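You operate a simulated robot arm through the tools that you are given. There is no shell and no other tool. Be economical: measure what you need, move in short steps, check, and stop when the job is done.

The job below is to be done with a simulated robot arm. You get a single attempt, and the scene is never put back.

JOB
Drain the valve bench's basin and refill it with fresh water.
Fine: let it run empty first; fill it to its line or over, sending nothing elsewhere; the bench valves end shut.

It is judged by the outcome, as a careful person would: the job done as asked, and still so three seconds after it is handed in. It fails if anything else is knocked over, pushed out of place, dropped, spilled or broken.

ROBOT AND FRAMES
A 5-joint arm with a two-finger parallel gripper on a trunk, on a base that drives. Base frame: it is fixed to the floor where the robot stands at the start and does not move with it; the origin is under the middle of the robot, x ahead of it, y to its left, z up; the surface under the hand at the start is at about z = 88. Units: cm, degrees, N and s.
It reaches about 113.4 cm from its shoulder. Its first joint turns from -149.0 to 149.0 degrees. Places, roughly: basin [80, 0, 90]; brown bench valve [60, 30, 90]; green bench valve [50, 50, 90]; steel bench valve [100, 10, 100]. Payload 1.57 kg.
Tool frame: the origin (TCP) lies between the finger pads and is the grasp point; the fingertips stand 3 cm ahead of it; z points along the fingers, y is the line along which they close. Largest opening 11 cm; finger width 2.4, thickness 1.2; the body of the gripper, 4.8 by 11.2 cm, starts 7.8 cm behind the TCP.
Orientation is that of the tool frame in the base frame, as [roll, pitch, yaw] about the fixed x, y, z axes, in that order (R = Rz(yaw) Ry(pitch) Rx(roll)). With the fingers straight down and closing along the base's y, the tool's x points along the base's -x, its y along +y and its z along -z.

CONTROLS
- The arm moves only by the tool jog_arm. Its arguments are lists of equal length, an entry for each row: "dp": the shift along the tool's x, y, z in units of 50 mm (1.0 is 50 mm), a list of three; "dr": the turn, a rotation vector about the tool's x, y, z in units of 8 degrees (1.0 is 8 degrees), a list of three; "claw": the closure in counts, from 0 (fully open) to 255 (shut). In form: {"dp": [[dx, dy, dz], ...], "dr": [[rx, ry, rz], ...], "claw": [claw, ...]}. A call has 1 to 8 rows; each row shifts and turns the commanded pose from where the row before left it, along the tool's axes as they then stand. A call with a number of a shift or a turn outside -1 to 1 is refused whole. Each row takes 0.2 s and may step no farther than 5 cm and 8.6 degrees from the row before; otherwise, or with a gripper value out of range, the whole call is refused. Where a pose cannot be reached the arm comes as near as it can. A force on the tool above 60 N (or 10 N above the force at the start of the call, whichever is more), or a blocked arm, ends the call early, and 0.2 s more pass. Each finger travels about 7.2 cm/s and halts on what it meets, pressing with about 35 N; the grip force reading is that of the motor and also rises with nothing between the fingers. The clock runs only during rows and for 0.2 s after the last one: add rows that do not move to give the fingers time. The reply holds the time, the measured pose of the TCP, the force on the tool along the base axes, the opening and the grip force, in the units named above and with some noise, with the torque about the TCP (base axes, N m) and any sound that the robot's microphone picked up.
- Cameras (640 x 400 px; columns grow to the right, rows downward): "scene" is now at [3.53, 22.06, 192.42]; the picture's right is [0.10, -1.00, 0.00], its down [-0.72, -0.07, -0.69] and it looks along [0.68, 0.07, -0.73] (base axes); focal length 252 px, centre (320, 200). "wrist" rides on the gripper at [7, 1.6, -14.1] in the tool frame; the picture's right is [-0.23, 0.97, 0.00], its down [-0.86, -0.20, -0.48] and it looks along [-0.47, -0.11, 0.88] (tool axes); focal length 222 px, centre (320, 200). There is no depth. A picture from a camera that has moved, and an enlarged one, comes with that camera's place and axes in the base frame and with its lens. The place of the scene camera against the robot may be out by one fixed shift of up to 2.5 cm in any direction.
- snapshot(camera): a new picture of that camera. The clock stands still meanwhile.
- slide_trunk(by): slides the trunk up (or, below 0, down) by that many cm; the arm and the scene camera ride with it, the base frame stays. It gives what a move gives, with no picture.
- base_move(legs): drives the robot by 1 to 6 legs, each [ahead, turn to the left] in cm and degrees, along the robot's own axes; the way and the turn of a leg run together, so that a leg with both is an arc; at most 150 cm and 180 degrees a leg. The arm and the cameras ride along, it lands a little off, and it stops where it bumps. It gives what a move gives.
- pan_tilt(pan, tilt): turns the head with the scene camera to pan (to the left, within 155 degrees either way) and tilt (down, from -29 to 69), counted from straight ahead of the robot. It gives what a move gives.
- enlarge(camera, box): a new picture of the part [left, top, right, bottom] of that camera's present view, enlarged. The clock stands still meanwhile.
- job_done(): hands the job in; it is judged then, once.

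Go step by step. Nothing tells you exact positions but the pictures and the camera data: compare them with the known pose of the tool, close in by small moves and look again before you grip or let go. The budget is 120 turns and 78 pictures, counting those below and the enlarged ones. Unless the task says otherwise, let go and move clear before handing in, and close with one line.

The tools are called after ">>>" by a JSON object that holds its "name" and its "arguments". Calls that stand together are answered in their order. jog_arm: Moves the arm, as the interface text tells. Its arguments: {"type":"object","properties":{"dp":{"type":"array","items":{"type":"array","items":{"type":"number"}}},"dr":{"type":"array","items":{"type":"array","items":{"type":"number"}}},"claw":{"type":"array","items":{"type":"number"}}},"required":["dp","dr","claw"]} The other tools are called the same way: slide_trunk (by) slides the trunk up or down; base_move (legs) drives the base; pan_tilt (pan, tilt) turns the head that bears the scene camera; snapshot (camera) takes a picture; enlarge (camera, box) takes an enlarged picture of a part of a camera's view; job_done () hands the job in.

At the start:

```text
t: 0.0
tool_pos: [77.27, 28.69, 119.1]
tcp_rot: [180.0, 0.0, 179.6]
wrist_force: [-0.9, -1.0, 0.0]
ft_torque: [-0.03, -0.01, -0.02]
finger_gap: 11.01
finger_force: 0.0
trunk travel left (down, up): [-92.3, 4.7]
robot x, y, heading: [-0.35, 3.36, -0.2]
head pan, tilt: [5.6, 46.5]
```

scene: 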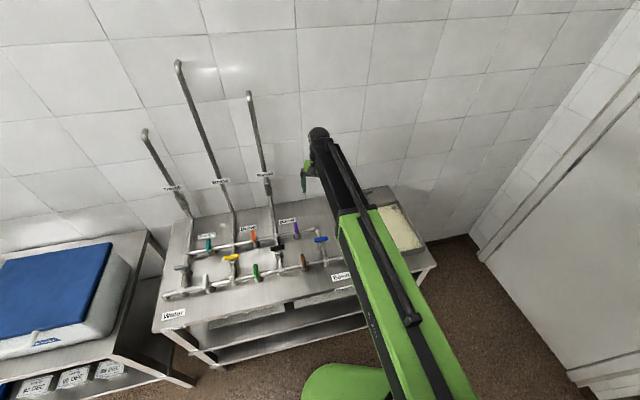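
wrist: 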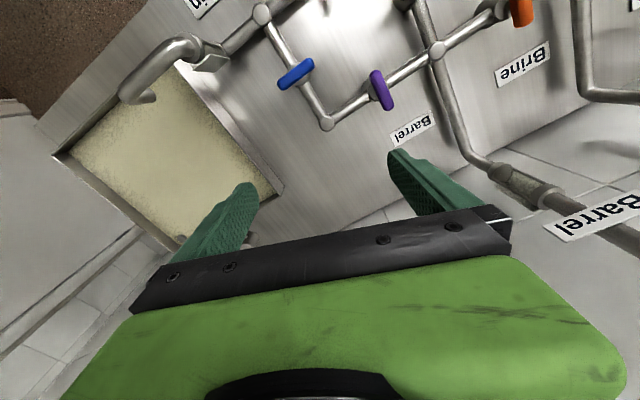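

I see a bench with a pipe network, many coloured valves and labels, and a basin to the right. I'll enlarge the pictures to read the layout before moving.

>>> {"name": "enlarge", "arguments": {"camera": "scene", "box": [150, 170, 350, 330]}}

>>> {"name": "enlarge", "arguments": {"camera": "wrist", "box": [30, 0, 640, 260]}}

```text
2.50 times, centred on (250, 250) of scene
camera zoom: at [3.53, 22.06, 192.42], right [0.1, -1.0, 0.0], down [-0.72, -0.07, -0.69], along [0.68, 0.07, -0.73], focal length 629 px, centre (495, 75)
```

zoom: 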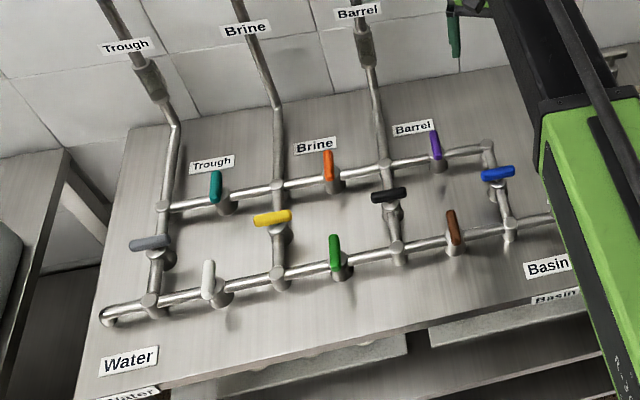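

```text
1.05 times, centred on (335, 130) of wrist (not enlarged: the box is as wide or as high as the picture)
camera zoom: at [70.34, 30.27, 133.25], right [0.23, 0.97, 0.0], down [0.85, -0.21, 0.48], along [0.47, -0.11, -0.88], focal length 233 px, centre (304, 273)
```

zoom: 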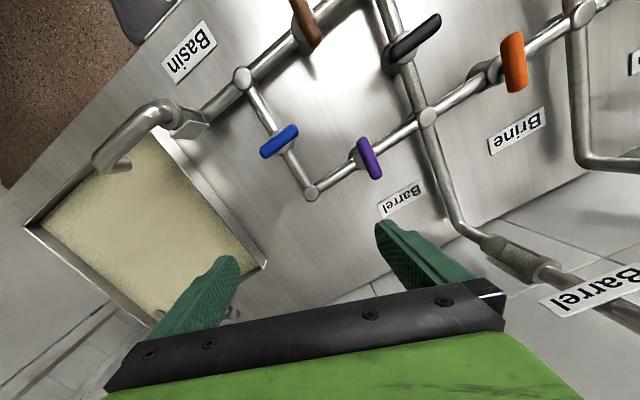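

All ladder valves appear to lie across their pipes (shut). I'll move the hand toward the robot's right and back to look at the basin and its own steel valve.

>>> {"name": "jog_arm", "arguments": {"dp": [[0.5, -0.8, -0.2], [0.5, -0.8, -0.2], [0.5, -0.8, -0.2], [0.5, -0.8, -0.2], [0.5, -0.8, -0.2]], "dr": [[0, 0, 0], [0, 0, 0], [0, 0, 0], [0, 0, 0], [0, 0, 0]], "claw": [0, 0, 0, 0, 0]}}

>>> {"name": "snapshot", "arguments": {"camera": "wrist"}}

>>> {"name": "snapshot", "arguments": {"camera": "scene"}}

```text
t: 1.2
tool_pos: [64.54, 8.82, 119.06]
tcp_rot: [179.9, -0.1, 179.6]
wrist_force: [-0.1, 0.4, 0.2]
ft_torque: [-0.01, 0.01, 0.0]
finger_gap: 11.0
finger_force: 0.0
out of reach, approached as far as the arm can: row 1, 2, 3, 4, 5
trunk travel left (down, up): [-92.3, 4.7]
robot x, y, heading: [-0.39, 3.28, -0.0]
head pan, tilt: [5.6, 46.5]
```

```text
73 pictures are left
camera wrist: at [57.66, 10.38, 133.28], right [0.23, 0.97, 0.0], down [0.85, -0.21, 0.48], along [0.47, -0.11, -0.88], focal length 222 px, centre (320, 200)
```

wrist: 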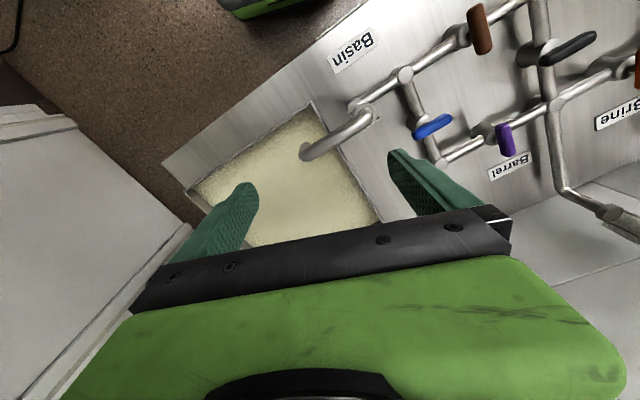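

```text
72 pictures are left
camera scene: at [3.44, 22.01, 192.42], right [0.1, -1.0, 0.0], down [-0.72, -0.07, -0.69], along [0.69, 0.07, -0.73], focal length 252 px, centre (320, 200)
```

scene: 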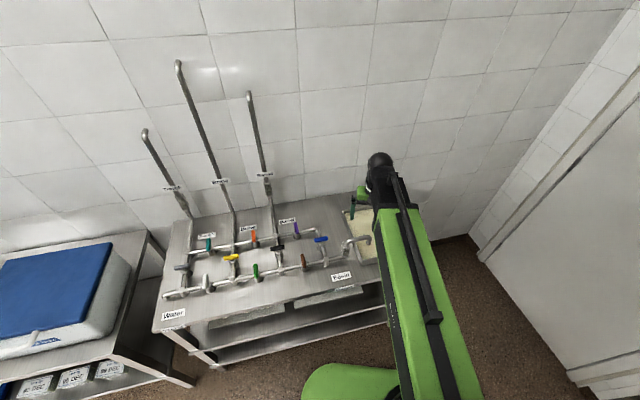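

I'll swing the arm to the left and back so that the head camera sees the basin.

>>> {"name": "jog_arm", "arguments": {"dp": [[0, 1, 0], [0, 1, 0], [0, 1, 0], [0, 1, 0], [0, 1, 0], [0.2, 0.9, 0], [0.2, 0.9, 0], [0.2, 0.9, 0]], "dr": [[0, 0, 0], [0, 0, 0], [0, 0, 0], [0, 0, 0], [0, 0, 0], [0, 0, 0], [0, 0, 0], [0, 0, 0]], "claw": [0, 0, 0, 0, 0, 0, 0, 0]}}

>>> {"name": "pan_tilt", "arguments": {"pan": -5, "tilt": 50}}

>>> {"name": "snapshot", "arguments": {"camera": "scene"}}

>>> {"name": "snapshot", "arguments": {"camera": "wrist"}}

```text
t: 3.0
tool_pos: [61.84, 47.27, 119.03]
tcp_rot: [-180.0, 0.0, 179.4]
wrist_force: [-0.4, -0.6, 0.1]
ft_torque: [-0.03, -0.03, -0.02]
finger_gap: 11.0
finger_force: 0.1
trunk travel left (down, up): [-92.3, 4.7]
robot x, y, heading: [-0.3, 3.58, -0.2]
head pan, tilt: [5.6, 46.5]
```

```text
t: 3.7
tool_pos: [61.79, 47.25, 118.94]
tcp_rot: [-180.0, 0.0, 179.5]
wrist_force: [0.5, 0.1, 0.6]
ft_torque: [0.0, -0.01, 0.01]
finger_gap: 10.99
finger_force: 0.0
trunk travel left (down, up): [-92.3, 4.7]
robot x, y, heading: [-0.24, 3.86, 0.0]
head pan, tilt: [-5.0, 50.0]
```

```text
71 pictures are left
camera scene: at [3.22, 20.65, 191.94], right [-0.09, -1.0, 0.0], down [-0.76, 0.07, -0.64], along [0.64, -0.06, -0.77], focal length 252 px, centre (320, 200)
```

scene: 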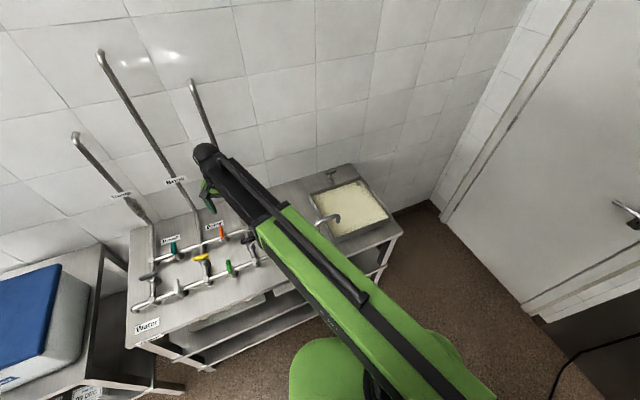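

```text
70 pictures are left
camera wrist: at [54.93, 48.8, 133.24], right [0.23, 0.97, 0.0], down [0.85, -0.21, 0.48], along [0.47, -0.11, -0.88], focal length 222 px, centre (320, 200)
```

wrist: 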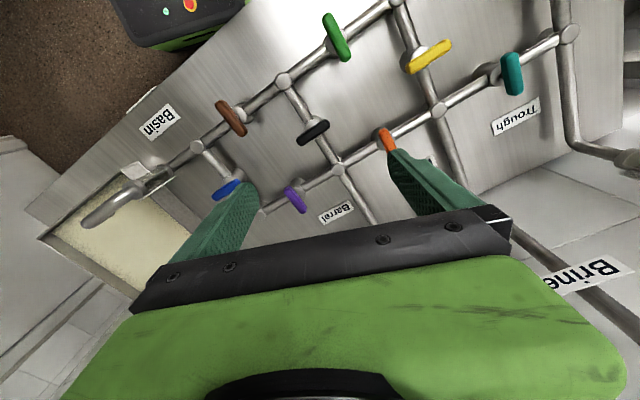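

>>> {"name": "enlarge", "arguments": {"camera": "scene", "box": [290, 150, 410, 245]}}

>>> {"name": "enlarge", "arguments": {"camera": "scene", "box": [110, 170, 270, 345]}}

```text
4.21 times, centred on (350, 198) of scene
camera zoom: at [3.22, 20.65, 191.94], right [-0.09, -1.0, 0.0], down [-0.76, 0.07, -0.64], along [0.64, -0.06, -0.77], focal length 1059 px, centre (194, 210)
```

zoom: 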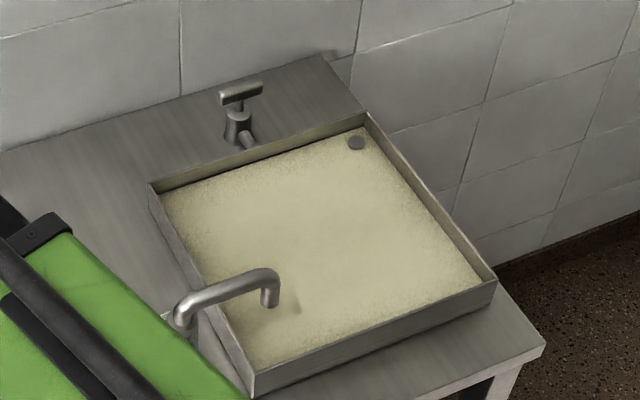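

```text
2.29 times, centred on (190, 258) of scene
camera zoom: at [3.22, 20.65, 191.94], right [-0.09, -1.0, 0.0], down [-0.76, 0.07, -0.64], along [0.64, -0.06, -0.77], focal length 575 px, centre (617, 69)
```

zoom: 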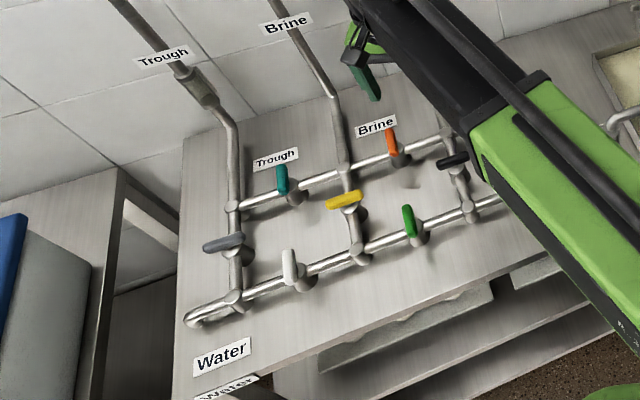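

The steel valve behind the basin (about [102, 5.5, 96], lever parallel to the wall) looks like the drain, shut. I'll bring the hand near it for a close look.

>>> {"name": "jog_arm", "arguments": {"dp": [[-0.55, -0.82, 0], [-0.55, -0.82, 0], [-0.55, -0.82, 0], [-0.55, -0.82, 0], [-0.55, -0.82, 0], [-0.55, -0.82, 0], [-0.55, -0.82, 0], [-0.55, -0.82, 0]], "dr": [[0, 0, 0], [0, 0, 0], [0, 0, 0], [0, 0, 0], [0, 0, 0], [0, 0, 0], [0, 0, 0], [0, 0, 0]], "claw": [0, 0, 0, 0, 0, 0, 0, 0]}}

>>> {"name": "jog_arm", "arguments": {"dp": [[0, 0, 0], [0, 0, 0], [0, 0, 0], [0, 0, 0], [0, 0, 0], [0, 0, 0], [0, 0, 0], [0, 0, 0]], "dr": [[0, 0, 1], [0, 0, 1], [0, 0, 1], [0, 0, 1], [0, 0, 1], [0, 0, 1], [0, 0, 1], [0, 0, 1]], "claw": [80, 80, 80, 80, 80, 80, 80, 80]}}

>>> {"name": "snapshot", "arguments": {"camera": "wrist"}}

```text
t: 5.5
tool_pos: [83.81, 14.1, 119.11]
tcp_rot: [-180.0, -0.1, 179.6]
wrist_force: [-0.2, -0.8, 0.7]
ft_torque: [0.01, -0.02, 0.04]
finger_gap: 11.01
finger_force: 0.1
out of reach, approached as far as the arm can: row 1, 5
trunk travel left (down, up): [-92.3, 4.7]
robot x, y, heading: [-0.52, 3.67, -0.1]
head pan, tilt: [-5.0, 50.0]
```

```text
t: 7.3
tool_pos: [83.76, 14.26, 119.0]
tcp_rot: [-180.0, 0.0, 115.3]
wrist_force: [0.5, 0.2, -0.4]
ft_torque: [-0.01, -0.03, -0.02]
finger_gap: 7.54
finger_force: 0.0
trunk travel left (down, up): [-92.3, 4.7]
robot x, y, heading: [-0.41, 3.38, -0.1]
head pan, tilt: [-5.0, 50.0]
```

```text
67 pictures are left
camera wrist: at [82.17, 21.23, 133.24], right [0.98, 0.21, 0.0], down [0.19, -0.86, 0.48], along [0.1, -0.47, -0.88], focal length 222 px, centre (320, 200)
```

wrist: 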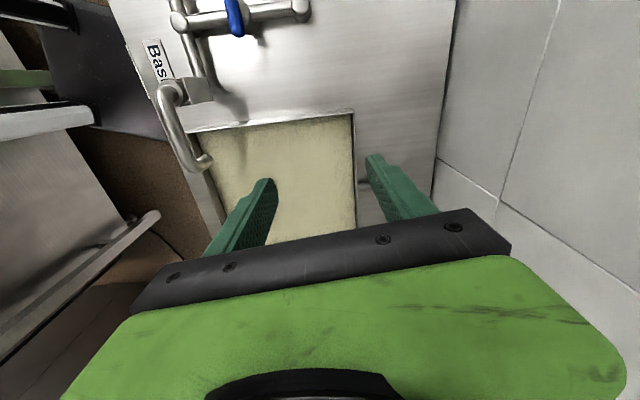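

The steel valve is hidden under the hand from here. I'll line the spin up with the bench and put the hand above the valve.

>>> {"name": "jog_arm", "arguments": {"dp": [[0, 0, 0], [-0.46, 0.45, 0.15], [-0.46, 0.45, 0.15], [-0.46, 0.45, 0.15], [-0.46, 0.45, 0.15], [-0.46, 0.45, 0.15], [-0.46, 0.45, 0.15]], "dr": [[0, 0, 0.9], [0, 0, 0], [0, 0, 0], [0, 0, 0], [0, 0, 0], [0, 0, 0], [0, 0, 0]], "claw": [80, 80, 80, 80, 80, 80, 80]}}

>>> {"name": "snapshot", "arguments": {"camera": "wrist"}}

>>> {"name": "snapshot", "arguments": {"camera": "scene"}}

```text
t: 8.9
tool_pos: [94.25, 5.35, 119.04]
tcp_rot: [179.7, 0.1, 108.5]
wrist_force: [0.1, -0.3, 1.0]
ft_torque: [0.02, 0.0, -0.02]
finger_gap: 7.54
finger_force: 0.0
out of reach, approached as far as the arm can: row 2, 3, 4, 5, 6, 7
trunk travel left (down, up): [-92.3, 4.7]
robot x, y, heading: [-0.57, 3.04, -0.2]
head pan, tilt: [-5.0, 50.0]
```

```text
66 pictures are left
camera wrist: at [93.62, 12.35, 133.24], right [1.0, 0.09, 0.0], down [0.08, -0.87, 0.48], along [0.05, -0.48, -0.88], focal length 222 px, centre (320, 200)
```

wrist: 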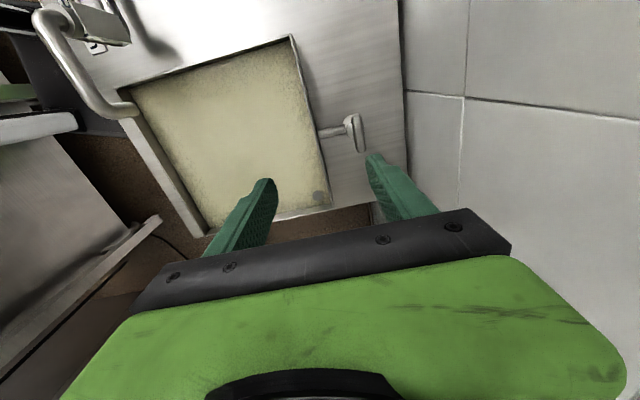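

```text
65 pictures are left
camera scene: at [3.24, 20.57, 191.94], right [-0.09, -1.0, 0.0], down [-0.76, 0.07, -0.64], along [0.64, -0.06, -0.77], focal length 252 px, centre (320, 200)
```

scene: 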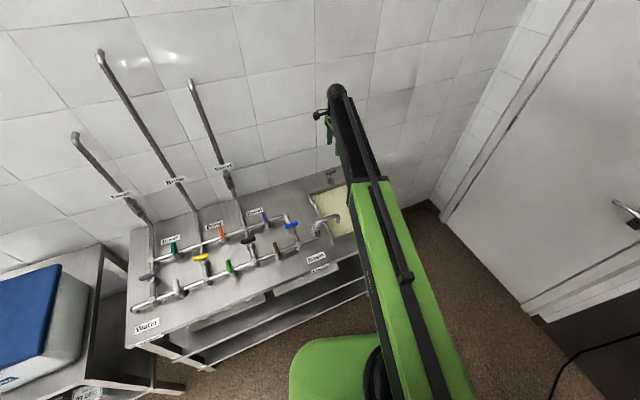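

The steel lever sits at about [100.5, 5.2, 97]. The arm can't go lower at this trunk height, so I'll slide the trunk down a bit and move above it.

>>> {"name": "slide_trunk", "arguments": {"by": -9}}

>>> {"name": "jog_arm", "arguments": {"dp": [[-0.2, 0.6, 0], [-0.2, 0.6, 0]], "dr": [[0, 0, 0], [0, 0, 0]], "claw": [80, 80]}}

>>> {"name": "snapshot", "arguments": {"camera": "wrist"}}

```text
t: 10.2
tool_pos: [94.19, 5.18, 110.04]
tcp_rot: [179.9, 0.0, 108.5]
wrist_force: [-0.3, -0.2, 0.4]
ft_torque: [-0.01, 0.0, -0.01]
finger_gap: 7.56
finger_force: 0.1
trunk travel left (down, up): [-83.3, 13.7]
robot x, y, heading: [-0.47, 3.52, 0.0]
head pan, tilt: [-5.0, 50.0]
```

```text
t: 10.8
tool_pos: [94.31, 5.31, 110.06]
tcp_rot: [179.9, 0.0, 108.4]
wrist_force: [0.5, -0.2, 0.0]
ft_torque: [0.0, 0.02, 0.02]
finger_gap: 7.5
finger_force: 0.0
out of reach, approached as far as the arm can: row 1, 2
trunk travel left (down, up): [-83.3, 13.7]
robot x, y, heading: [-0.26, 3.15, -0.1]
head pan, tilt: [-5.0, 50.0]
```

```text
64 pictures are left
camera wrist: at [93.62, 12.4, 124.24], right [1.0, 0.09, 0.0], down [0.08, -0.87, 0.48], along [0.05, -0.48, -0.88], focal length 222 px, centre (320, 200)
```

wrist: 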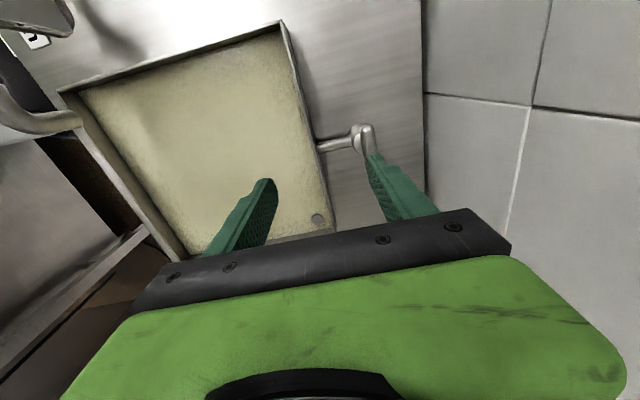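

The hand can't stretch farther at this pose, so I'll drive the base ahead about 7 cm (the bench front is still over 10 cm away) to bring the hand over the lever.

>>> {"name": "base_move", "arguments": {"legs": [[7, 0]]}}

>>> {"name": "snapshot", "arguments": {"camera": "wrist"}}

>>> {"name": "snapshot", "arguments": {"camera": "scene"}}

```text
t: 11.8
tool_pos: [101.57, 5.36, 109.95]
tcp_rot: [180.0, 0.0, 108.4]
wrist_force: [-0.8, -0.6, 0.1]
ft_torque: [-0.04, 0.05, 0.01]
finger_gap: 7.54
finger_force: 0.1
trunk travel left (down, up): [-83.3, 13.7]
robot x, y, heading: [7.12, 3.21, 0.1]
head pan, tilt: [-5.0, 50.0]
```

```text
63 pictures are left
camera wrist: at [100.94, 12.36, 124.11], right [1.0, 0.09, 0.0], down [0.08, -0.87, 0.48], along [0.04, -0.48, -0.88], focal length 222 px, centre (320, 200)
```

wrist: 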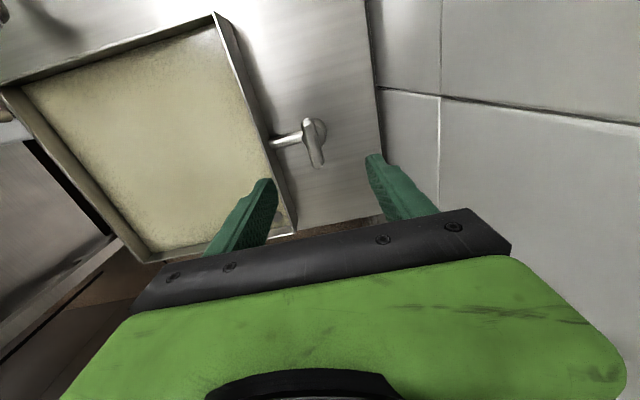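

```text
62 pictures are left
camera scene: at [10.64, 20.6, 182.94], right [-0.09, -1.0, 0.0], down [-0.76, 0.07, -0.64], along [0.64, -0.06, -0.77], focal length 252 px, centre (320, 200)
```

scene: 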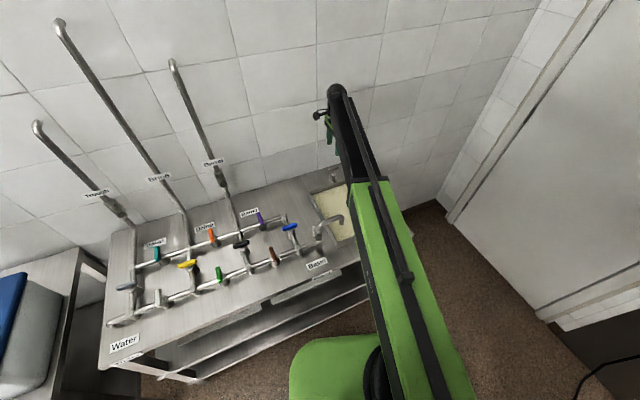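

>>> {"name": "enlarge", "arguments": {"camera": "wrist", "box": [220, 70, 420, 200]}}

```text
3.08 times, centred on (320, 135) of wrist
camera zoom: at [100.94, 12.36, 124.11], right [1.0, 0.09, 0.0], down [0.08, -0.87, 0.48], along [0.04, -0.48, -0.88], focal length 684 px, centre (320, 400)
```

zoom: 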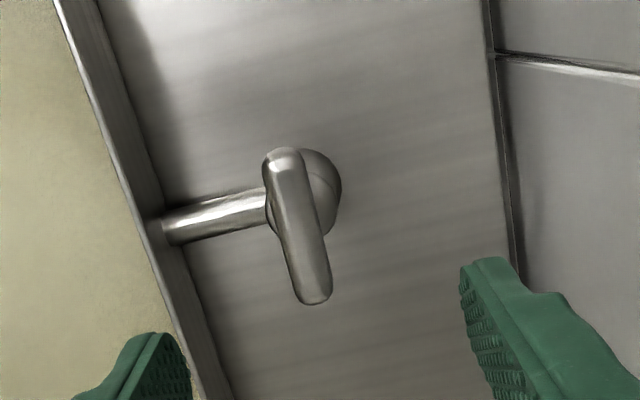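

The lever is a T-handle, centred on its stem, at about [100.6, 4.8, 92–97], and sits across a pipe from the basin. I'll shift over it, go down 6 cm and look again.

>>> {"name": "jog_arm", "arguments": {"dp": [[-0.07, -0.23, 0], [0, 0, 0.6], [0, 0, 0.6]], "dr": [[0, 0, 0], [0, 0, 0], [0, 0, 0]], "claw": [80, 80, 80]}}

>>> {"name": "snapshot", "arguments": {"camera": "wrist"}}

```text
t: 12.6
tool_pos: [100.49, 4.62, 109.9]
tcp_rot: [179.8, 0.1, 108.4]
wrist_force: [0.3, -0.4, 0.0]
ft_torque: [0.0, 0.01, 0.0]
finger_gap: 7.54
finger_force: 0.0
out of reach, approached as far as the arm can: row 2, 3
trunk travel left (down, up): [-83.3, 13.7]
robot x, y, heading: [6.86, 3.62, -0.1]
head pan, tilt: [-5.0, 50.0]
```

```text
60 pictures are left
camera wrist: at [99.8, 11.7, 124.23], right [1.0, 0.09, 0.0], down [0.08, -0.87, 0.48], along [0.05, -0.48, -0.88], focal length 222 px, centre (320, 200)
```

wrist: 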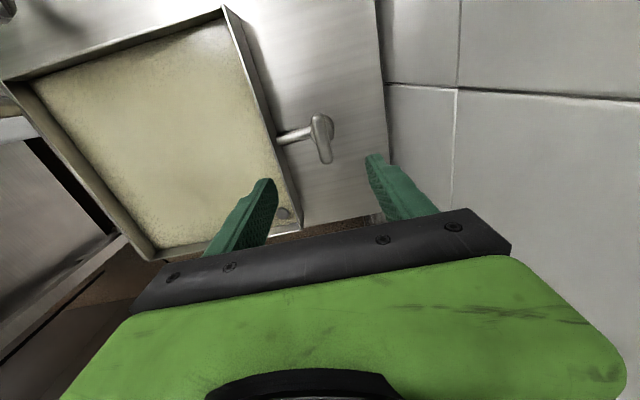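

Height changes only through the trunk, so I'll lower it 6 cm and look again.

>>> {"name": "slide_trunk", "arguments": {"by": -6}}

>>> {"name": "enlarge", "arguments": {"camera": "wrist", "box": [220, 80, 420, 210]}}

>>> {"name": "snapshot", "arguments": {"camera": "scene"}}

```text
t: 13.6
tool_pos: [100.47, 4.66, 103.98]
tcp_rot: [180.0, 0.1, 108.4]
wrist_force: [-0.5, -0.2, 0.3]
ft_torque: [-0.01, -0.04, -0.02]
finger_gap: 7.55
finger_force: 0.1
trunk travel left (down, up): [-77.3, 19.7]
robot x, y, heading: [6.71, 3.74, 0.0]
head pan, tilt: [-5.0, 50.0]
```

```text
3.08 times, centred on (320, 145) of wrist
camera zoom: at [99.77, 11.7, 118.25], right [1.0, 0.09, 0.0], down [0.08, -0.87, 0.48], along [0.05, -0.48, -0.88], focal length 684 px, centre (320, 369)
```

zoom: 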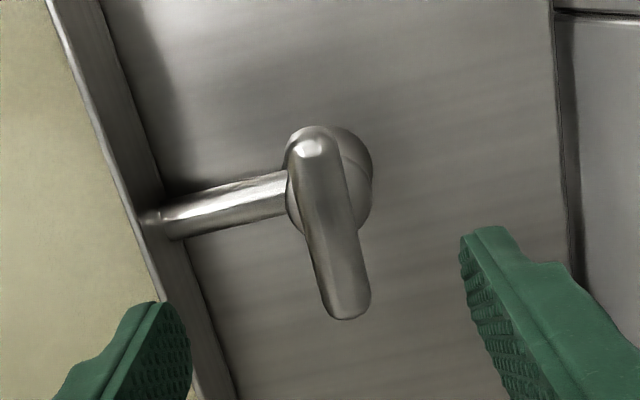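

```text
58 pictures are left
camera scene: at [10.38, 20.59, 176.94], right [-0.09, -1.0, 0.0], down [-0.76, 0.07, -0.64], along [0.64, -0.06, -0.77], focal length 252 px, centre (320, 200)
```

scene: 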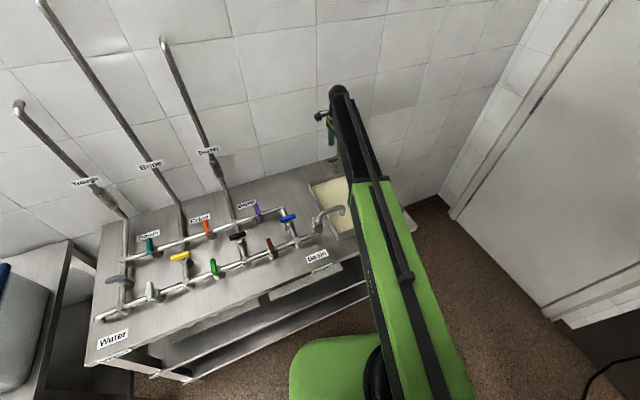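

Triangulation puts the lever's centre near [101.0, 4.3, 94], and the fingers are parallel to it. I'll fine-tune sideways and lower 8 cm.

>>> {"name": "jog_arm", "arguments": {"dp": [[-0.09, 0.07, 0]], "dr": [[0, 0, 0]], "claw": [80]}}

>>> {"name": "slide_trunk", "arguments": {"by": -7.5}}

>>> {"name": "snapshot", "arguments": {"camera": "wrist"}}

```text
t: 14.0
tool_pos: [100.94, 4.27, 103.99]
tcp_rot: [179.9, 0.1, 108.4]
wrist_force: [0.7, 0.4, 0.0]
ft_torque: [-0.02, -0.03, 0.0]
finger_gap: 7.55
finger_force: 0.1
trunk travel left (down, up): [-77.3, 19.7]
robot x, y, heading: [6.65, 3.37, 0.1]
head pan, tilt: [-5.0, 50.0]
```

```text
t: 15.1
tool_pos: [100.85, 4.35, 96.47]
tcp_rot: [179.9, 0.1, 108.5]
wrist_force: [0.3, 0.2, -0.4]
ft_torque: [-0.01, -0.03, 0.02]
finger_gap: 7.56
finger_force: 0.1
trunk travel left (down, up): [-69.8, 27.2]
robot x, y, heading: [7.16, 3.42, -0.4]
head pan, tilt: [-5.0, 50.0]
```

```text
57 pictures are left
camera wrist: at [100.2, 11.38, 110.75], right [1.0, 0.09, 0.0], down [0.08, -0.87, 0.48], along [0.05, -0.48, -0.88], focal length 222 px, centre (320, 200)
```

wrist: 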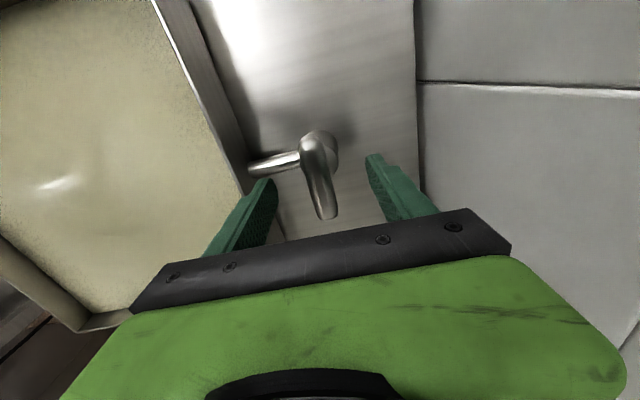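

The lever sits between the fingers. The left finger is close to the basin rim, so I'll narrow the opening, then lower another 1.3 cm.

>>> {"name": "jog_arm", "arguments": {"dp": [[0, 0, 0], [0, 0, 0], [0, 0, 0]], "dr": [[0, 0, 0], [0, 0, 0], [0, 0, 0]], "claw": [155, 155, 155]}}

>>> {"name": "slide_trunk", "arguments": {"by": -1.3}}

>>> {"name": "snapshot", "arguments": {"camera": "wrist"}}

```text
t: 15.9
tool_pos: [100.86, 4.32, 96.51]
tcp_rot: [179.8, 0.1, 108.4]
wrist_force: [-0.6, 0.3, -0.1]
ft_torque: [-0.01, -0.01, -0.02]
finger_gap: 4.31
finger_force: 0.0
trunk travel left (down, up): [-69.8, 27.2]
robot x, y, heading: [7.0, 3.29, -0.1]
head pan, tilt: [-5.0, 50.0]
```

```text
t: 16.5
tool_pos: [100.87, 4.35, 95.29]
tcp_rot: [179.8, 0.2, 108.4]
wrist_force: [0.8, 0.5, -0.1]
ft_torque: [0.01, 0.02, -0.02]
finger_gap: 4.33
finger_force: 0.1
trunk travel left (down, up): [-68.5, 28.5]
robot x, y, heading: [6.75, 3.43, 0.2]
head pan, tilt: [-5.0, 50.0]
```

```text
56 pictures are left
camera wrist: at [100.2, 11.38, 109.45], right [1.0, 0.09, 0.0], down [0.08, -0.87, 0.48], along [0.05, -0.48, -0.88], focal length 222 px, centre (320, 200)
```

wrist: 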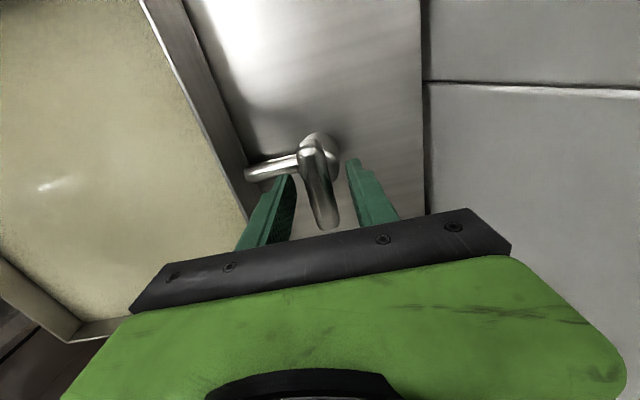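

The lever is centred between the fingers. I'll close on it, then try a small turn that swings the camera side away from the wall.

>>> {"name": "jog_arm", "arguments": {"dp": [[0, 0, 0], [0, 0, 0], [0, 0, 0], [0, 0, 0], [0, 0, 0]], "dr": [[0, 0, 0], [0, 0, 0], [0, 0, 0], [0, 0, 0], [0, 0, 0]], "claw": [255, 255, 255, 255, 255]}}

>>> {"name": "jog_arm", "arguments": {"dp": [[0, 0, 0], [0, 0, 0]], "dr": [[0, 0, -0.8], [0, 0, -0.8]], "claw": [255, 255]}}

```text
t: 17.7
tool_pos: [100.84, 4.3, 95.28]
tcp_rot: [179.7, 0.1, 108.4]
wrist_force: [22.4, 2.4, 16.0]
ft_torque: [0.24, -0.37, -0.19]
finger_gap: 3.3
finger_force: 41.0
trunk travel left (down, up): [-68.5, 28.5]
robot x, y, heading: [7.01, 3.13, 0.1]
head pan, tilt: [-5.0, 50.0]
```

```text
t: 18.3
tool_pos: [101.16, 4.08, 95.21]
tcp_rot: [179.4, 0.4, 121.1]
wrist_force: [42.8, -2.6, 29.6]
ft_torque: [0.57, -1.13, -1.63]
finger_gap: 3.26
finger_force: 41.1
trunk travel left (down, up): [-68.5, 28.5]
robot x, y, heading: [6.74, 3.23, -0.2]
head pan, tilt: [-5.0, 50.0]
```

The gap of 3.3 cm and the side force are larger than I expected, so I'll look before turning more.

>>> {"name": "enlarge", "arguments": {"camera": "wrist", "box": [220, 100, 420, 230]}}

```text
3.08 times, centred on (320, 165) of wrist
camera zoom: at [98.88, 10.93, 109.38], right [0.95, 0.31, 0.01], down [0.26, -0.83, 0.48], along [0.16, -0.46, -0.88], focal length 684 px, centre (320, 308)
```

zoom: 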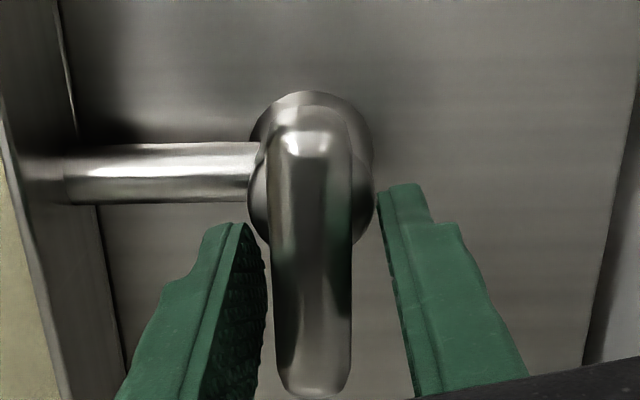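

The fingertips pinched the valve body below the lever. I'll open, turn back, and raise 1.8 cm to grip the lever itself.

>>> {"name": "jog_arm", "arguments": {"dp": [[0, 0, 0], [0, 0, 0], [0, 0, 0], [0, 0, 0]], "dr": [[0, 0, 0], [0, 0, 0], [0, 0, 0.8], [0, 0, 0.8]], "claw": [155, 155, 155, 155]}}

>>> {"name": "slide_trunk", "arguments": {"by": 1.8}}

>>> {"name": "jog_arm", "arguments": {"dp": [[0, 0, 0], [0, 0, 0], [0, 0, 0], [0, 0, 0], [0, 0, 0]], "dr": [[0, 0, 0], [0, 0, 0], [0, 0, 0], [0, 0, 0], [0, 0, 0]], "claw": [255, 255, 255, 255, 255]}}

>>> {"name": "enlarge", "arguments": {"camera": "wrist", "box": [220, 100, 420, 230]}}

```text
t: 19.3
tool_pos: [100.84, 4.37, 95.16]
tcp_rot: [179.9, 0.0, 108.3]
wrist_force: [-0.1, 0.1, 0.0]
ft_torque: [0.01, 0.0, 0.0]
finger_gap: 4.29
finger_force: 0.0
trunk travel left (down, up): [-68.5, 28.5]
robot x, y, heading: [6.58, 3.49, -0.1]
head pan, tilt: [-5.0, 50.0]
```

```text
t: 20.0
tool_pos: [101.01, 4.33, 96.93]
tcp_rot: [179.9, 0.2, 108.4]
wrist_force: [-1.6, 0.6, -0.4]
ft_torque: [-0.04, 0.03, -0.04]
finger_gap: 4.31
finger_force: 0.0
trunk travel left (down, up): [-70.3, 26.7]
robot x, y, heading: [6.9, 3.26, -0.0]
head pan, tilt: [-5.0, 50.0]
```

```text
t: 21.2
tool_pos: [101.05, 4.32, 96.95]
tcp_rot: [179.7, 0.1, 108.3]
wrist_force: [21.9, 1.5, 16.7]
ft_torque: [-0.15, 0.19, 0.5]
finger_gap: 1.66
finger_force: 32.3
trunk travel left (down, up): [-70.3, 26.7]
robot x, y, heading: [6.72, 3.1, 0.3]
head pan, tilt: [-5.0, 50.0]
```

```text
3.08 times, centred on (320, 165) of wrist
camera zoom: at [100.31, 11.4, 111.22], right [1.0, 0.09, 0.0], down [0.08, -0.87, 0.48], along [0.05, -0.48, -0.88], focal length 684 px, centre (320, 308)
```

zoom: 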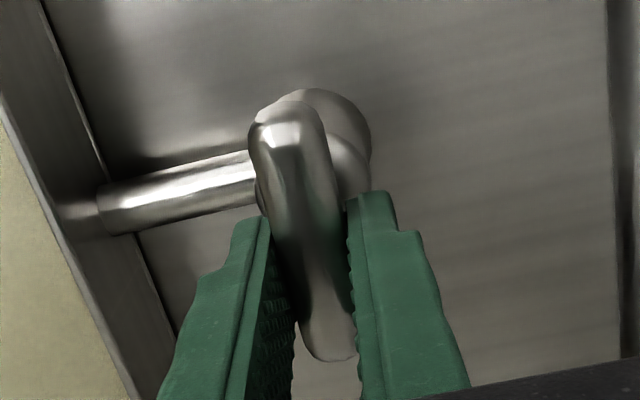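

Now the fingers hold the lever (gap 1.66). I'll relieve the side load slightly and start turning.

>>> {"name": "jog_arm", "arguments": {"dp": [[0, 0.04, 0], [0, 0, 0], [0, 0, 0], [0, 0, 0]], "dr": [[0, 0, 0], [0, 0, -0.8], [0, 0, -0.8], [0, 0, -0.8]], "claw": [255, 255, 255, 255]}}

>>> {"name": "enlarge", "arguments": {"camera": "wrist", "box": [220, 100, 420, 230]}}

```text
t: 22.2
tool_pos: [101.2, 4.44, 96.9]
tcp_rot: [179.6, 0.2, 127.7]
wrist_force: [25.0, 8.2, 17.9]
ft_torque: [0.08, 0.24, -0.21]
finger_gap: 1.7
finger_force: 31.7
trunk travel left (down, up): [-70.3, 26.7]
robot x, y, heading: [7.15, 3.45, -0.2]
head pan, tilt: [-5.0, 50.0]
```

```text
3.08 times, centred on (320, 165) of wrist
camera zoom: at [98.2, 10.91, 111.2], right [0.91, 0.42, 0.0], down [0.36, -0.8, 0.48], along [0.2, -0.43, -0.88], focal length 684 px, centre (320, 308)
```

zoom: 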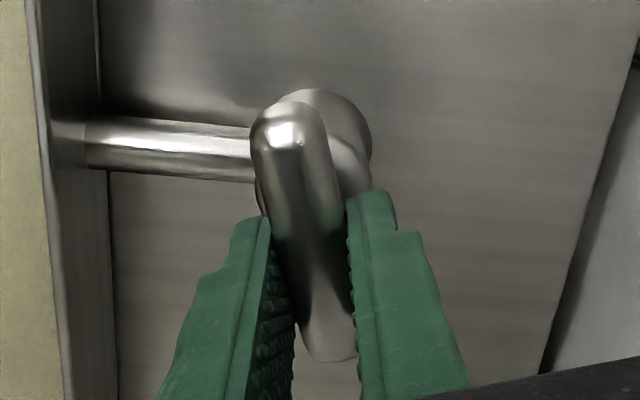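

The lever turns with the hand. I'll continue the quarter turn.

>>> {"name": "jog_arm", "arguments": {"dp": [[0, 0, 0], [0, 0, 0], [0, 0, 0], [0, 0, 0], [0, 0, 0], [0, 0, 0], [0, 0, 0], [0, 0, 0]], "dr": [[0, 0, -0.9], [0, 0, -0.9], [0, 0, -0.9], [0, 0, -0.9], [0, 0, -0.9], [0, 0, -0.9], [0, 0, -0.9], [0, 0, -0.9]], "claw": [255, 255, 255, 255, 255, 255, 255, 255]}}

>>> {"name": "snapshot", "arguments": {"camera": "wrist"}}

```text
t: 24.0
tool_pos: [101.29, 5.24, 96.8]
tcp_rot: [179.8, 0.3, -174.5]
wrist_force: [21.2, 40.8, 1.4]
ft_torque: [-0.06, -0.54, -0.19]
finger_gap: 1.7
finger_force: 31.9
trunk travel left (down, up): [-70.3, 26.7]
robot x, y, heading: [6.56, 3.31, 0.2]
head pan, tilt: [-5.0, 50.0]
```

```text
52 pictures are left
camera wrist: at [94.13, 5.94, 111.04], right [0.13, 0.99, 0.01], down [0.87, -0.12, 0.48], along [0.48, -0.06, -0.88], focal length 222 px, centre (320, 200)
```

wrist: 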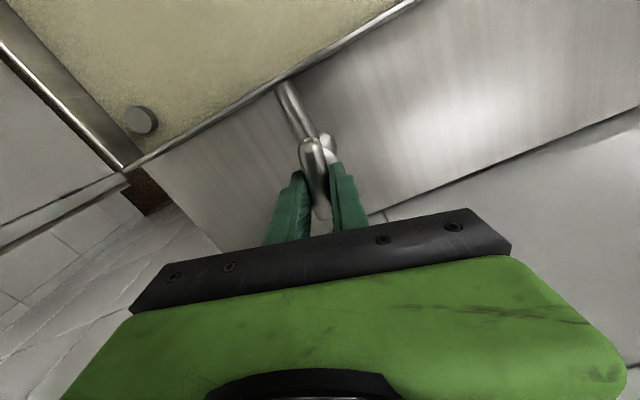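

The grip is off the stem a little, so I'll ease toward the force direction and finish the last ~13°.

>>> {"name": "jog_arm", "arguments": {"dp": [[-0.05, 0.12, 0], [0, 0.04, 0], [0, 0.04, 0], [0, 0, 0]], "dr": [[0, 0, 0], [0, 0, -0.8], [0, 0, -0.8], [0, 0, 0]], "claw": [255, 255, 255, 255]}}

>>> {"name": "snapshot", "arguments": {"camera": "wrist"}}

```text
t: 25.0
tool_pos: [101.19, 5.29, 96.82]
tcp_rot: [-180.0, 0.0, -162.0]
wrist_force: [-11.0, 3.6, -26.5]
ft_torque: [0.2, -0.02, -0.01]
finger_gap: 1.69
finger_force: 32.1
trunk travel left (down, up): [-70.3, 26.7]
robot x, y, heading: [6.72, 3.35, -0.1]
head pan, tilt: [-5.0, 50.0]
```

```text
51 pictures are left
camera wrist: at [94.15, 4.6, 111.09], right [-0.08, 1.0, 0.0], down [0.88, 0.08, 0.48], along [0.48, 0.04, -0.88], focal length 222 px, centre (320, 200)
```

wrist: 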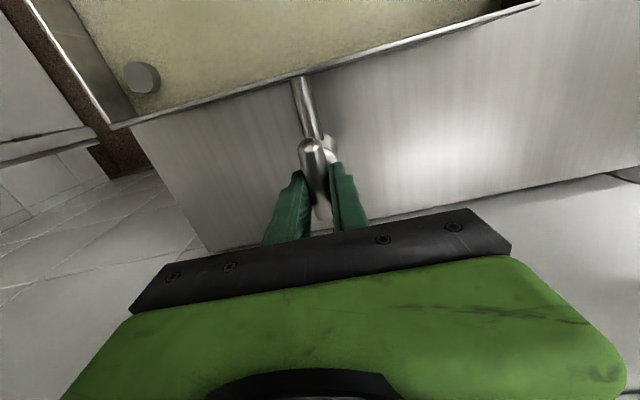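

The lever now lies along its pipe. I'll hold still a few seconds and see whether the level falls.

>>> {"name": "jog_arm", "arguments": {"dp": [[0, 0, 0], [0, 0, 0], [0, 0, 0], [0, 0, 0], [0, 0, 0], [0, 0, 0], [0, 0, 0], [0, 0, 0]], "dr": [[0, 0, 0], [0, 0, 0], [0, 0, 0], [0, 0, 0], [0, 0, 0], [0, 0, 0], [0, 0, 0], [0, 0, 0]], "claw": [255, 255, 255, 255, 255, 255, 255, 255]}}

>>> {"name": "snapshot", "arguments": {"camera": "wrist"}}

```text
t: 26.8
tool_pos: [101.31, 5.3, 96.94]
tcp_rot: [180.0, 0.1, -162.2]
wrist_force: [-14.2, -3.7, -21.9]
ft_torque: [-0.05, 0.43, 0.0]
finger_gap: 1.68
finger_force: 31.9
trunk travel left (down, up): [-70.3, 26.7]
robot x, y, heading: [6.49, 3.19, -0.0]
head pan, tilt: [-5.0, 50.0]
```

```text
50 pictures are left
camera wrist: at [94.14, 4.59, 111.16], right [-0.08, 1.0, 0.0], down [0.87, 0.07, 0.48], along [0.48, 0.04, -0.88], focal length 222 px, centre (320, 200)
```

wrist: 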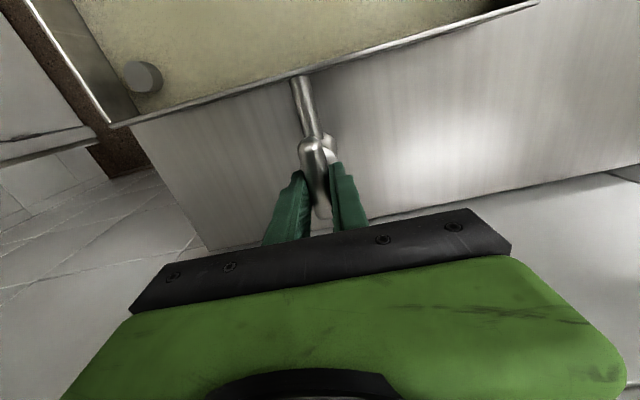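

The level appears to be sinking and more of the wall shows. I'll let go of the lever and rise while it drains.

>>> {"name": "jog_arm", "arguments": {"dp": [[0, 0, 0], [0, 0, 0], [0, 0, 0], [0, 0, 0]], "dr": [[0, 0, 0], [0, 0, 0], [0, 0, 0], [0, 0, 0]], "claw": [155, 155, 155, 155]}}

>>> {"name": "slide_trunk", "arguments": {"by": 7}}

>>> {"name": "jog_arm", "arguments": {"dp": [[0, 0, 0], [0, 0, 0], [0, 0, 0], [0, 0, 0], [0, 0, 0], [0, 0, 0], [0, 0, 0], [0, 0, 0]], "dr": [[0, 0, 0], [0, 0, 0], [0, 0, 0], [0, 0, 0], [0, 0, 0], [0, 0, 0], [0, 0, 0], [0, 0, 0]], "claw": [155, 155, 155, 155, 155, 155, 155, 155]}}

>>> {"name": "snapshot", "arguments": {"camera": "wrist"}}

```text
t: 27.8
tool_pos: [101.21, 5.22, 96.97]
tcp_rot: [-179.9, 0.1, -162.1]
wrist_force: [-0.1, 0.1, -0.1]
ft_torque: [-0.04, 0.01, -0.03]
finger_gap: 4.3
finger_force: 0.0
trunk travel left (down, up): [-70.3, 26.7]
robot x, y, heading: [6.92, 3.52, 0.1]
head pan, tilt: [-5.0, 50.0]
```

```text
t: 28.9
tool_pos: [101.25, 5.4, 103.99]
tcp_rot: [-179.9, 0.2, -162.1]
wrist_force: [-0.3, 0.0, -0.9]
ft_torque: [0.0, 0.03, -0.03]
finger_gap: 4.32
finger_force: 0.0
trunk travel left (down, up): [-77.3, 19.7]
robot x, y, heading: [6.72, 3.32, 0.0]
head pan, tilt: [-5.0, 50.0]
```

```text
t: 30.6
tool_pos: [101.18, 5.36, 103.99]
tcp_rot: [-179.9, 0.1, -161.9]
wrist_force: [0.2, 0.2, 0.1]
ft_torque: [0.0, 0.01, 0.02]
finger_gap: 4.32
finger_force: 0.0
trunk travel left (down, up): [-77.3, 19.7]
robot x, y, heading: [7.14, 3.17, -0.1]
head pan, tilt: [-5.0, 50.0]
```

```text
49 pictures are left
camera wrist: at [94.07, 4.7, 118.22], right [-0.08, 1.0, 0.0], down [0.87, 0.07, 0.48], along [0.48, 0.04, -0.88], focal length 222 px, centre (320, 200)
```

wrist: 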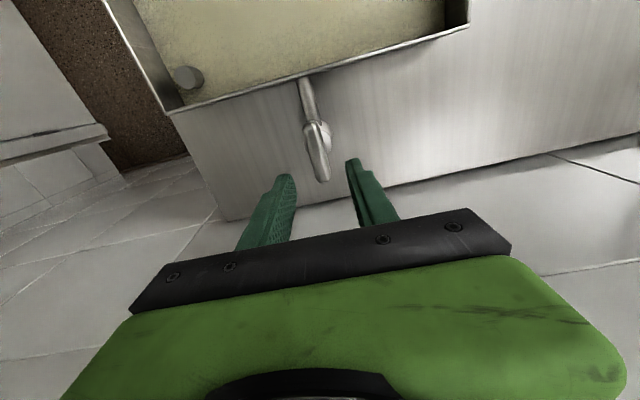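

It is draining and the lever lies along the pipe. I'll wait here for it to empty, so I can shut the drain straight after.

>>> {"name": "jog_arm", "arguments": {"dp": [[0, 0, 0], [0, 0, 0], [0, 0, 0], [0, 0, 0], [0, 0, 0], [0, 0, 0], [0, 0, 0], [0, 0, 0]], "dr": [[0, 0, 0], [0, 0, 0], [0, 0, 0], [0, 0, 0], [0, 0, 0], [0, 0, 0], [0, 0, 0], [0, 0, 0]], "claw": [155, 155, 155, 155, 155, 155, 155, 155]}}

>>> {"name": "jog_arm", "arguments": {"dp": [[0, 0, 0], [0, 0, 0], [0, 0, 0], [0, 0, 0], [0, 0, 0], [0, 0, 0], [0, 0, 0], [0, 0, 0]], "dr": [[0, 0, 0], [0, 0, 0], [0, 0, 0], [0, 0, 0], [0, 0, 0], [0, 0, 0], [0, 0, 0], [0, 0, 0]], "claw": [155, 155, 155, 155, 155, 155, 155, 155]}}

>>> {"name": "jog_arm", "arguments": {"dp": [[0, 0, 0], [0, 0, 0], [0, 0, 0], [0, 0, 0], [0, 0, 0], [0, 0, 0], [0, 0, 0], [0, 0, 0]], "dr": [[0, 0, 0], [0, 0, 0], [0, 0, 0], [0, 0, 0], [0, 0, 0], [0, 0, 0], [0, 0, 0], [0, 0, 0]], "claw": [155, 155, 155, 155, 155, 155, 155, 155]}}

>>> {"name": "jog_arm", "arguments": {"dp": [[0, 0, 0], [0, 0, 0], [0, 0, 0], [0, 0, 0], [0, 0, 0], [0, 0, 0], [0, 0, 0], [0, 0, 0]], "dr": [[0, 0, 0], [0, 0, 0], [0, 0, 0], [0, 0, 0], [0, 0, 0], [0, 0, 0], [0, 0, 0], [0, 0, 0]], "claw": [155, 155, 155, 155, 155, 155, 155, 155]}}

>>> {"name": "snapshot", "arguments": {"camera": "wrist"}}

```text
t: 32.5
tool_pos: [101.17, 5.31, 103.82]
tcp_rot: [180.0, 0.1, -162.0]
wrist_force: [-0.6, -0.8, 0.5]
ft_torque: [-0.01, -0.01, -0.01]
finger_gap: 4.3
finger_force: 0.0
trunk travel left (down, up): [-77.3, 19.7]
robot x, y, heading: [7.15, 3.64, 0.1]
head pan, tilt: [-5.0, 50.0]
```

```text
t: 34.2
tool_pos: [101.13, 5.39, 103.96]
tcp_rot: [180.0, 0.1, -162.0]
wrist_force: [0.4, -0.7, -1.3]
ft_torque: [0.0, 0.01, 0.01]
finger_gap: 4.29
finger_force: 0.1
trunk travel left (down, up): [-77.3, 19.7]
robot x, y, heading: [6.98, 2.98, -0.1]
head pan, tilt: [-5.0, 50.0]
```

```text
t: 36.0
tool_pos: [101.12, 5.44, 103.85]
tcp_rot: [-179.9, 0.2, -162.0]
wrist_force: [-0.5, -1.0, 0.3]
ft_torque: [0.01, -0.01, 0.01]
finger_gap: 4.3
finger_force: 0.0
trunk travel left (down, up): [-77.3, 19.7]
robot x, y, heading: [6.77, 3.56, -0.0]
head pan, tilt: [-5.0, 50.0]
```

```text
t: 37.9
tool_pos: [101.11, 5.28, 104.03]
tcp_rot: [-179.9, 0.3, -162.1]
wrist_force: [0.5, 0.4, 0.4]
ft_torque: [-0.05, -0.02, 0.02]
finger_gap: 4.32
finger_force: 0.1
trunk travel left (down, up): [-77.3, 19.7]
robot x, y, heading: [6.84, 3.6, -0.1]
head pan, tilt: [-5.0, 50.0]
```

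```text
48 pictures are left
camera wrist: at [94.07, 4.68, 118.22], right [-0.08, 1.0, 0.0], down [0.87, 0.07, 0.48], along [0.48, 0.04, -0.88], focal length 222 px, centre (320, 200)
```

wrist: 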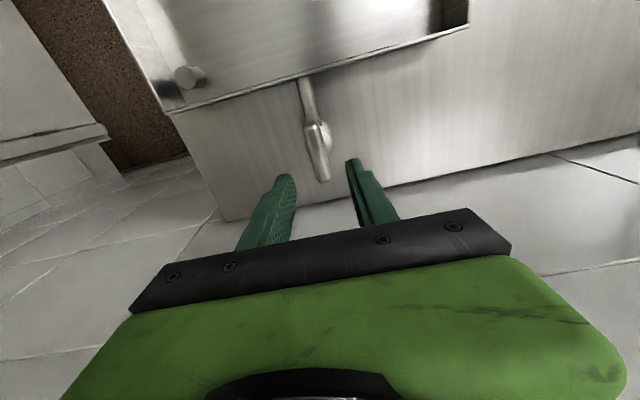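

The basin now shows bare metal. I'll go back down on the lever (slightly nearer its stem) and turn it back a quarter turn.

>>> {"name": "enlarge", "arguments": {"camera": "wrist", "box": [100, 0, 480, 190]}}

>>> {"name": "jog_arm", "arguments": {"dp": [[0.1, -0.02, 0]], "dr": [[0, 0, 0]], "claw": [155]}}

>>> {"name": "slide_trunk", "arguments": {"by": -7}}

>>> {"name": "jog_arm", "arguments": {"dp": [[0, 0, 0], [0, 0, 0], [0, 0, 0], [0, 0, 0], [0, 0, 0]], "dr": [[0, 0, 0], [0, 0, 0], [0, 0, 0], [0, 0, 0], [0, 0, 0]], "claw": [255, 255, 255, 255, 255]}}

```text
1.68 times, centred on (290, 95) of wrist
camera zoom: at [94.07, 4.68, 118.22], right [-0.08, 1.0, 0.0], down [0.87, 0.07, 0.48], along [0.48, 0.04, -0.88], focal length 374 px, centre (370, 377)
```

zoom: 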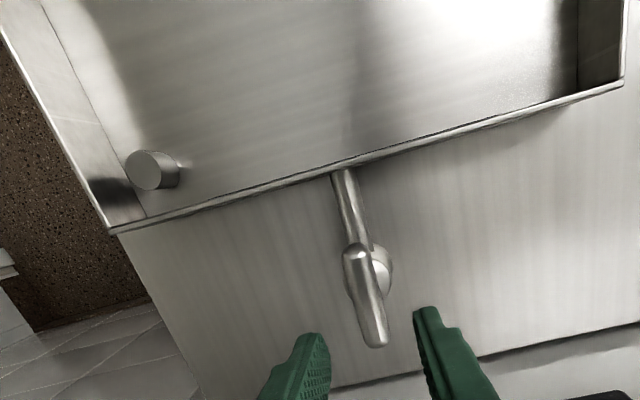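

```text
t: 38.2
tool_pos: [100.77, 5.03, 103.94]
tcp_rot: [180.0, 0.2, -162.0]
wrist_force: [0.3, -0.5, -0.1]
ft_torque: [-0.03, -0.03, 0.0]
finger_gap: 4.31
finger_force: 0.0
trunk travel left (down, up): [-77.3, 19.7]
robot x, y, heading: [7.24, 3.61, -0.1]
head pan, tilt: [-5.0, 50.0]
```

```text
t: 39.3
tool_pos: [100.74, 5.11, 97.11]
tcp_rot: [-179.9, 0.2, -161.9]
wrist_force: [-0.1, -0.2, -0.1]
ft_torque: [0.02, -0.03, 0.02]
finger_gap: 4.3
finger_force: 0.2
trunk travel left (down, up): [-70.3, 26.7]
robot x, y, heading: [6.89, 3.07, -0.1]
head pan, tilt: [-5.0, 50.0]
```

```text
t: 40.5
tool_pos: [100.74, 5.14, 97.0]
tcp_rot: [180.0, 0.2, -162.0]
wrist_force: [0.6, 3.2, 0.4]
ft_torque: [0.17, 0.1, 0.0]
finger_gap: 1.7
finger_force: 32.1
trunk travel left (down, up): [-70.3, 26.7]
robot x, y, heading: [7.03, 3.34, -0.0]
head pan, tilt: [-5.0, 50.0]
```

Empty basin confirmed and the grip is clean. Turning the drain shut.

>>> {"name": "jog_arm", "arguments": {"dp": [[0, 0, 0], [0, 0, 0], [0, 0, 0], [0, 0, 0], [0, 0, 0], [0, 0, 0], [0, 0, 0], [0, 0, 0]], "dr": [[0, 0, 1], [0, 0, 1], [0, 0, 1], [0, 0, 1], [0, 0, 1], [0, 0, 1], [0, 0, 1], [0, 0, 1]], "claw": [255, 255, 255, 255, 255, 255, 255, 255]}}

>>> {"name": "jog_arm", "arguments": {"dp": [[0, 0, 0], [0, 0, 0], [0, 0, 0], [0, 0, 0], [0, 0, 0]], "dr": [[0, 0, 0.8], [0, 0, 0.8], [0, 0, 0.8], [0, 0, 0.8], [0, 0, 0.1]], "claw": [255, 255, 255, 255, 255]}}

>>> {"name": "enlarge", "arguments": {"camera": "wrist", "box": [170, 70, 470, 260]}}

```text
t: 42.3
tool_pos: [100.72, 5.15, 97.03]
tcp_rot: [179.9, 0.1, 133.7]
wrist_force: [-0.2, 6.2, -0.8]
ft_torque: [-0.78, -0.49, -0.01]
finger_gap: 1.69
finger_force: 32.2
trunk travel left (down, up): [-70.3, 26.7]
robot x, y, heading: [6.69, 3.2, 0.1]
head pan, tilt: [-5.0, 50.0]
```

```text
t: 43.5
tool_pos: [100.72, 5.05, 97.01]
tcp_rot: [180.0, 0.1, 107.5]
wrist_force: [-0.4, 1.3, 0.1]
ft_torque: [-0.28, 0.41, 0.98]
finger_gap: 1.71
finger_force: 32.2
trunk travel left (down, up): [-70.3, 26.7]
robot x, y, heading: [7.11, 3.4, 0.0]
head pan, tilt: [-5.0, 50.0]
```

```text
2.11 times, centred on (320, 165) of wrist
camera zoom: at [100.21, 12.15, 111.24], right [1.0, 0.08, 0.0], down [0.07, -0.88, 0.48], along [0.04, -0.48, -0.88], focal length 468 px, centre (320, 274)
```

zoom: 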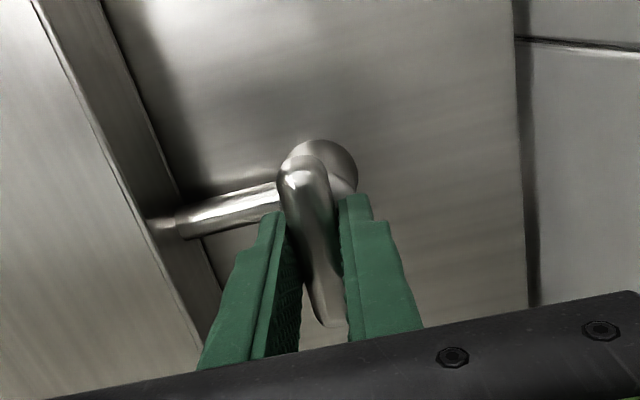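

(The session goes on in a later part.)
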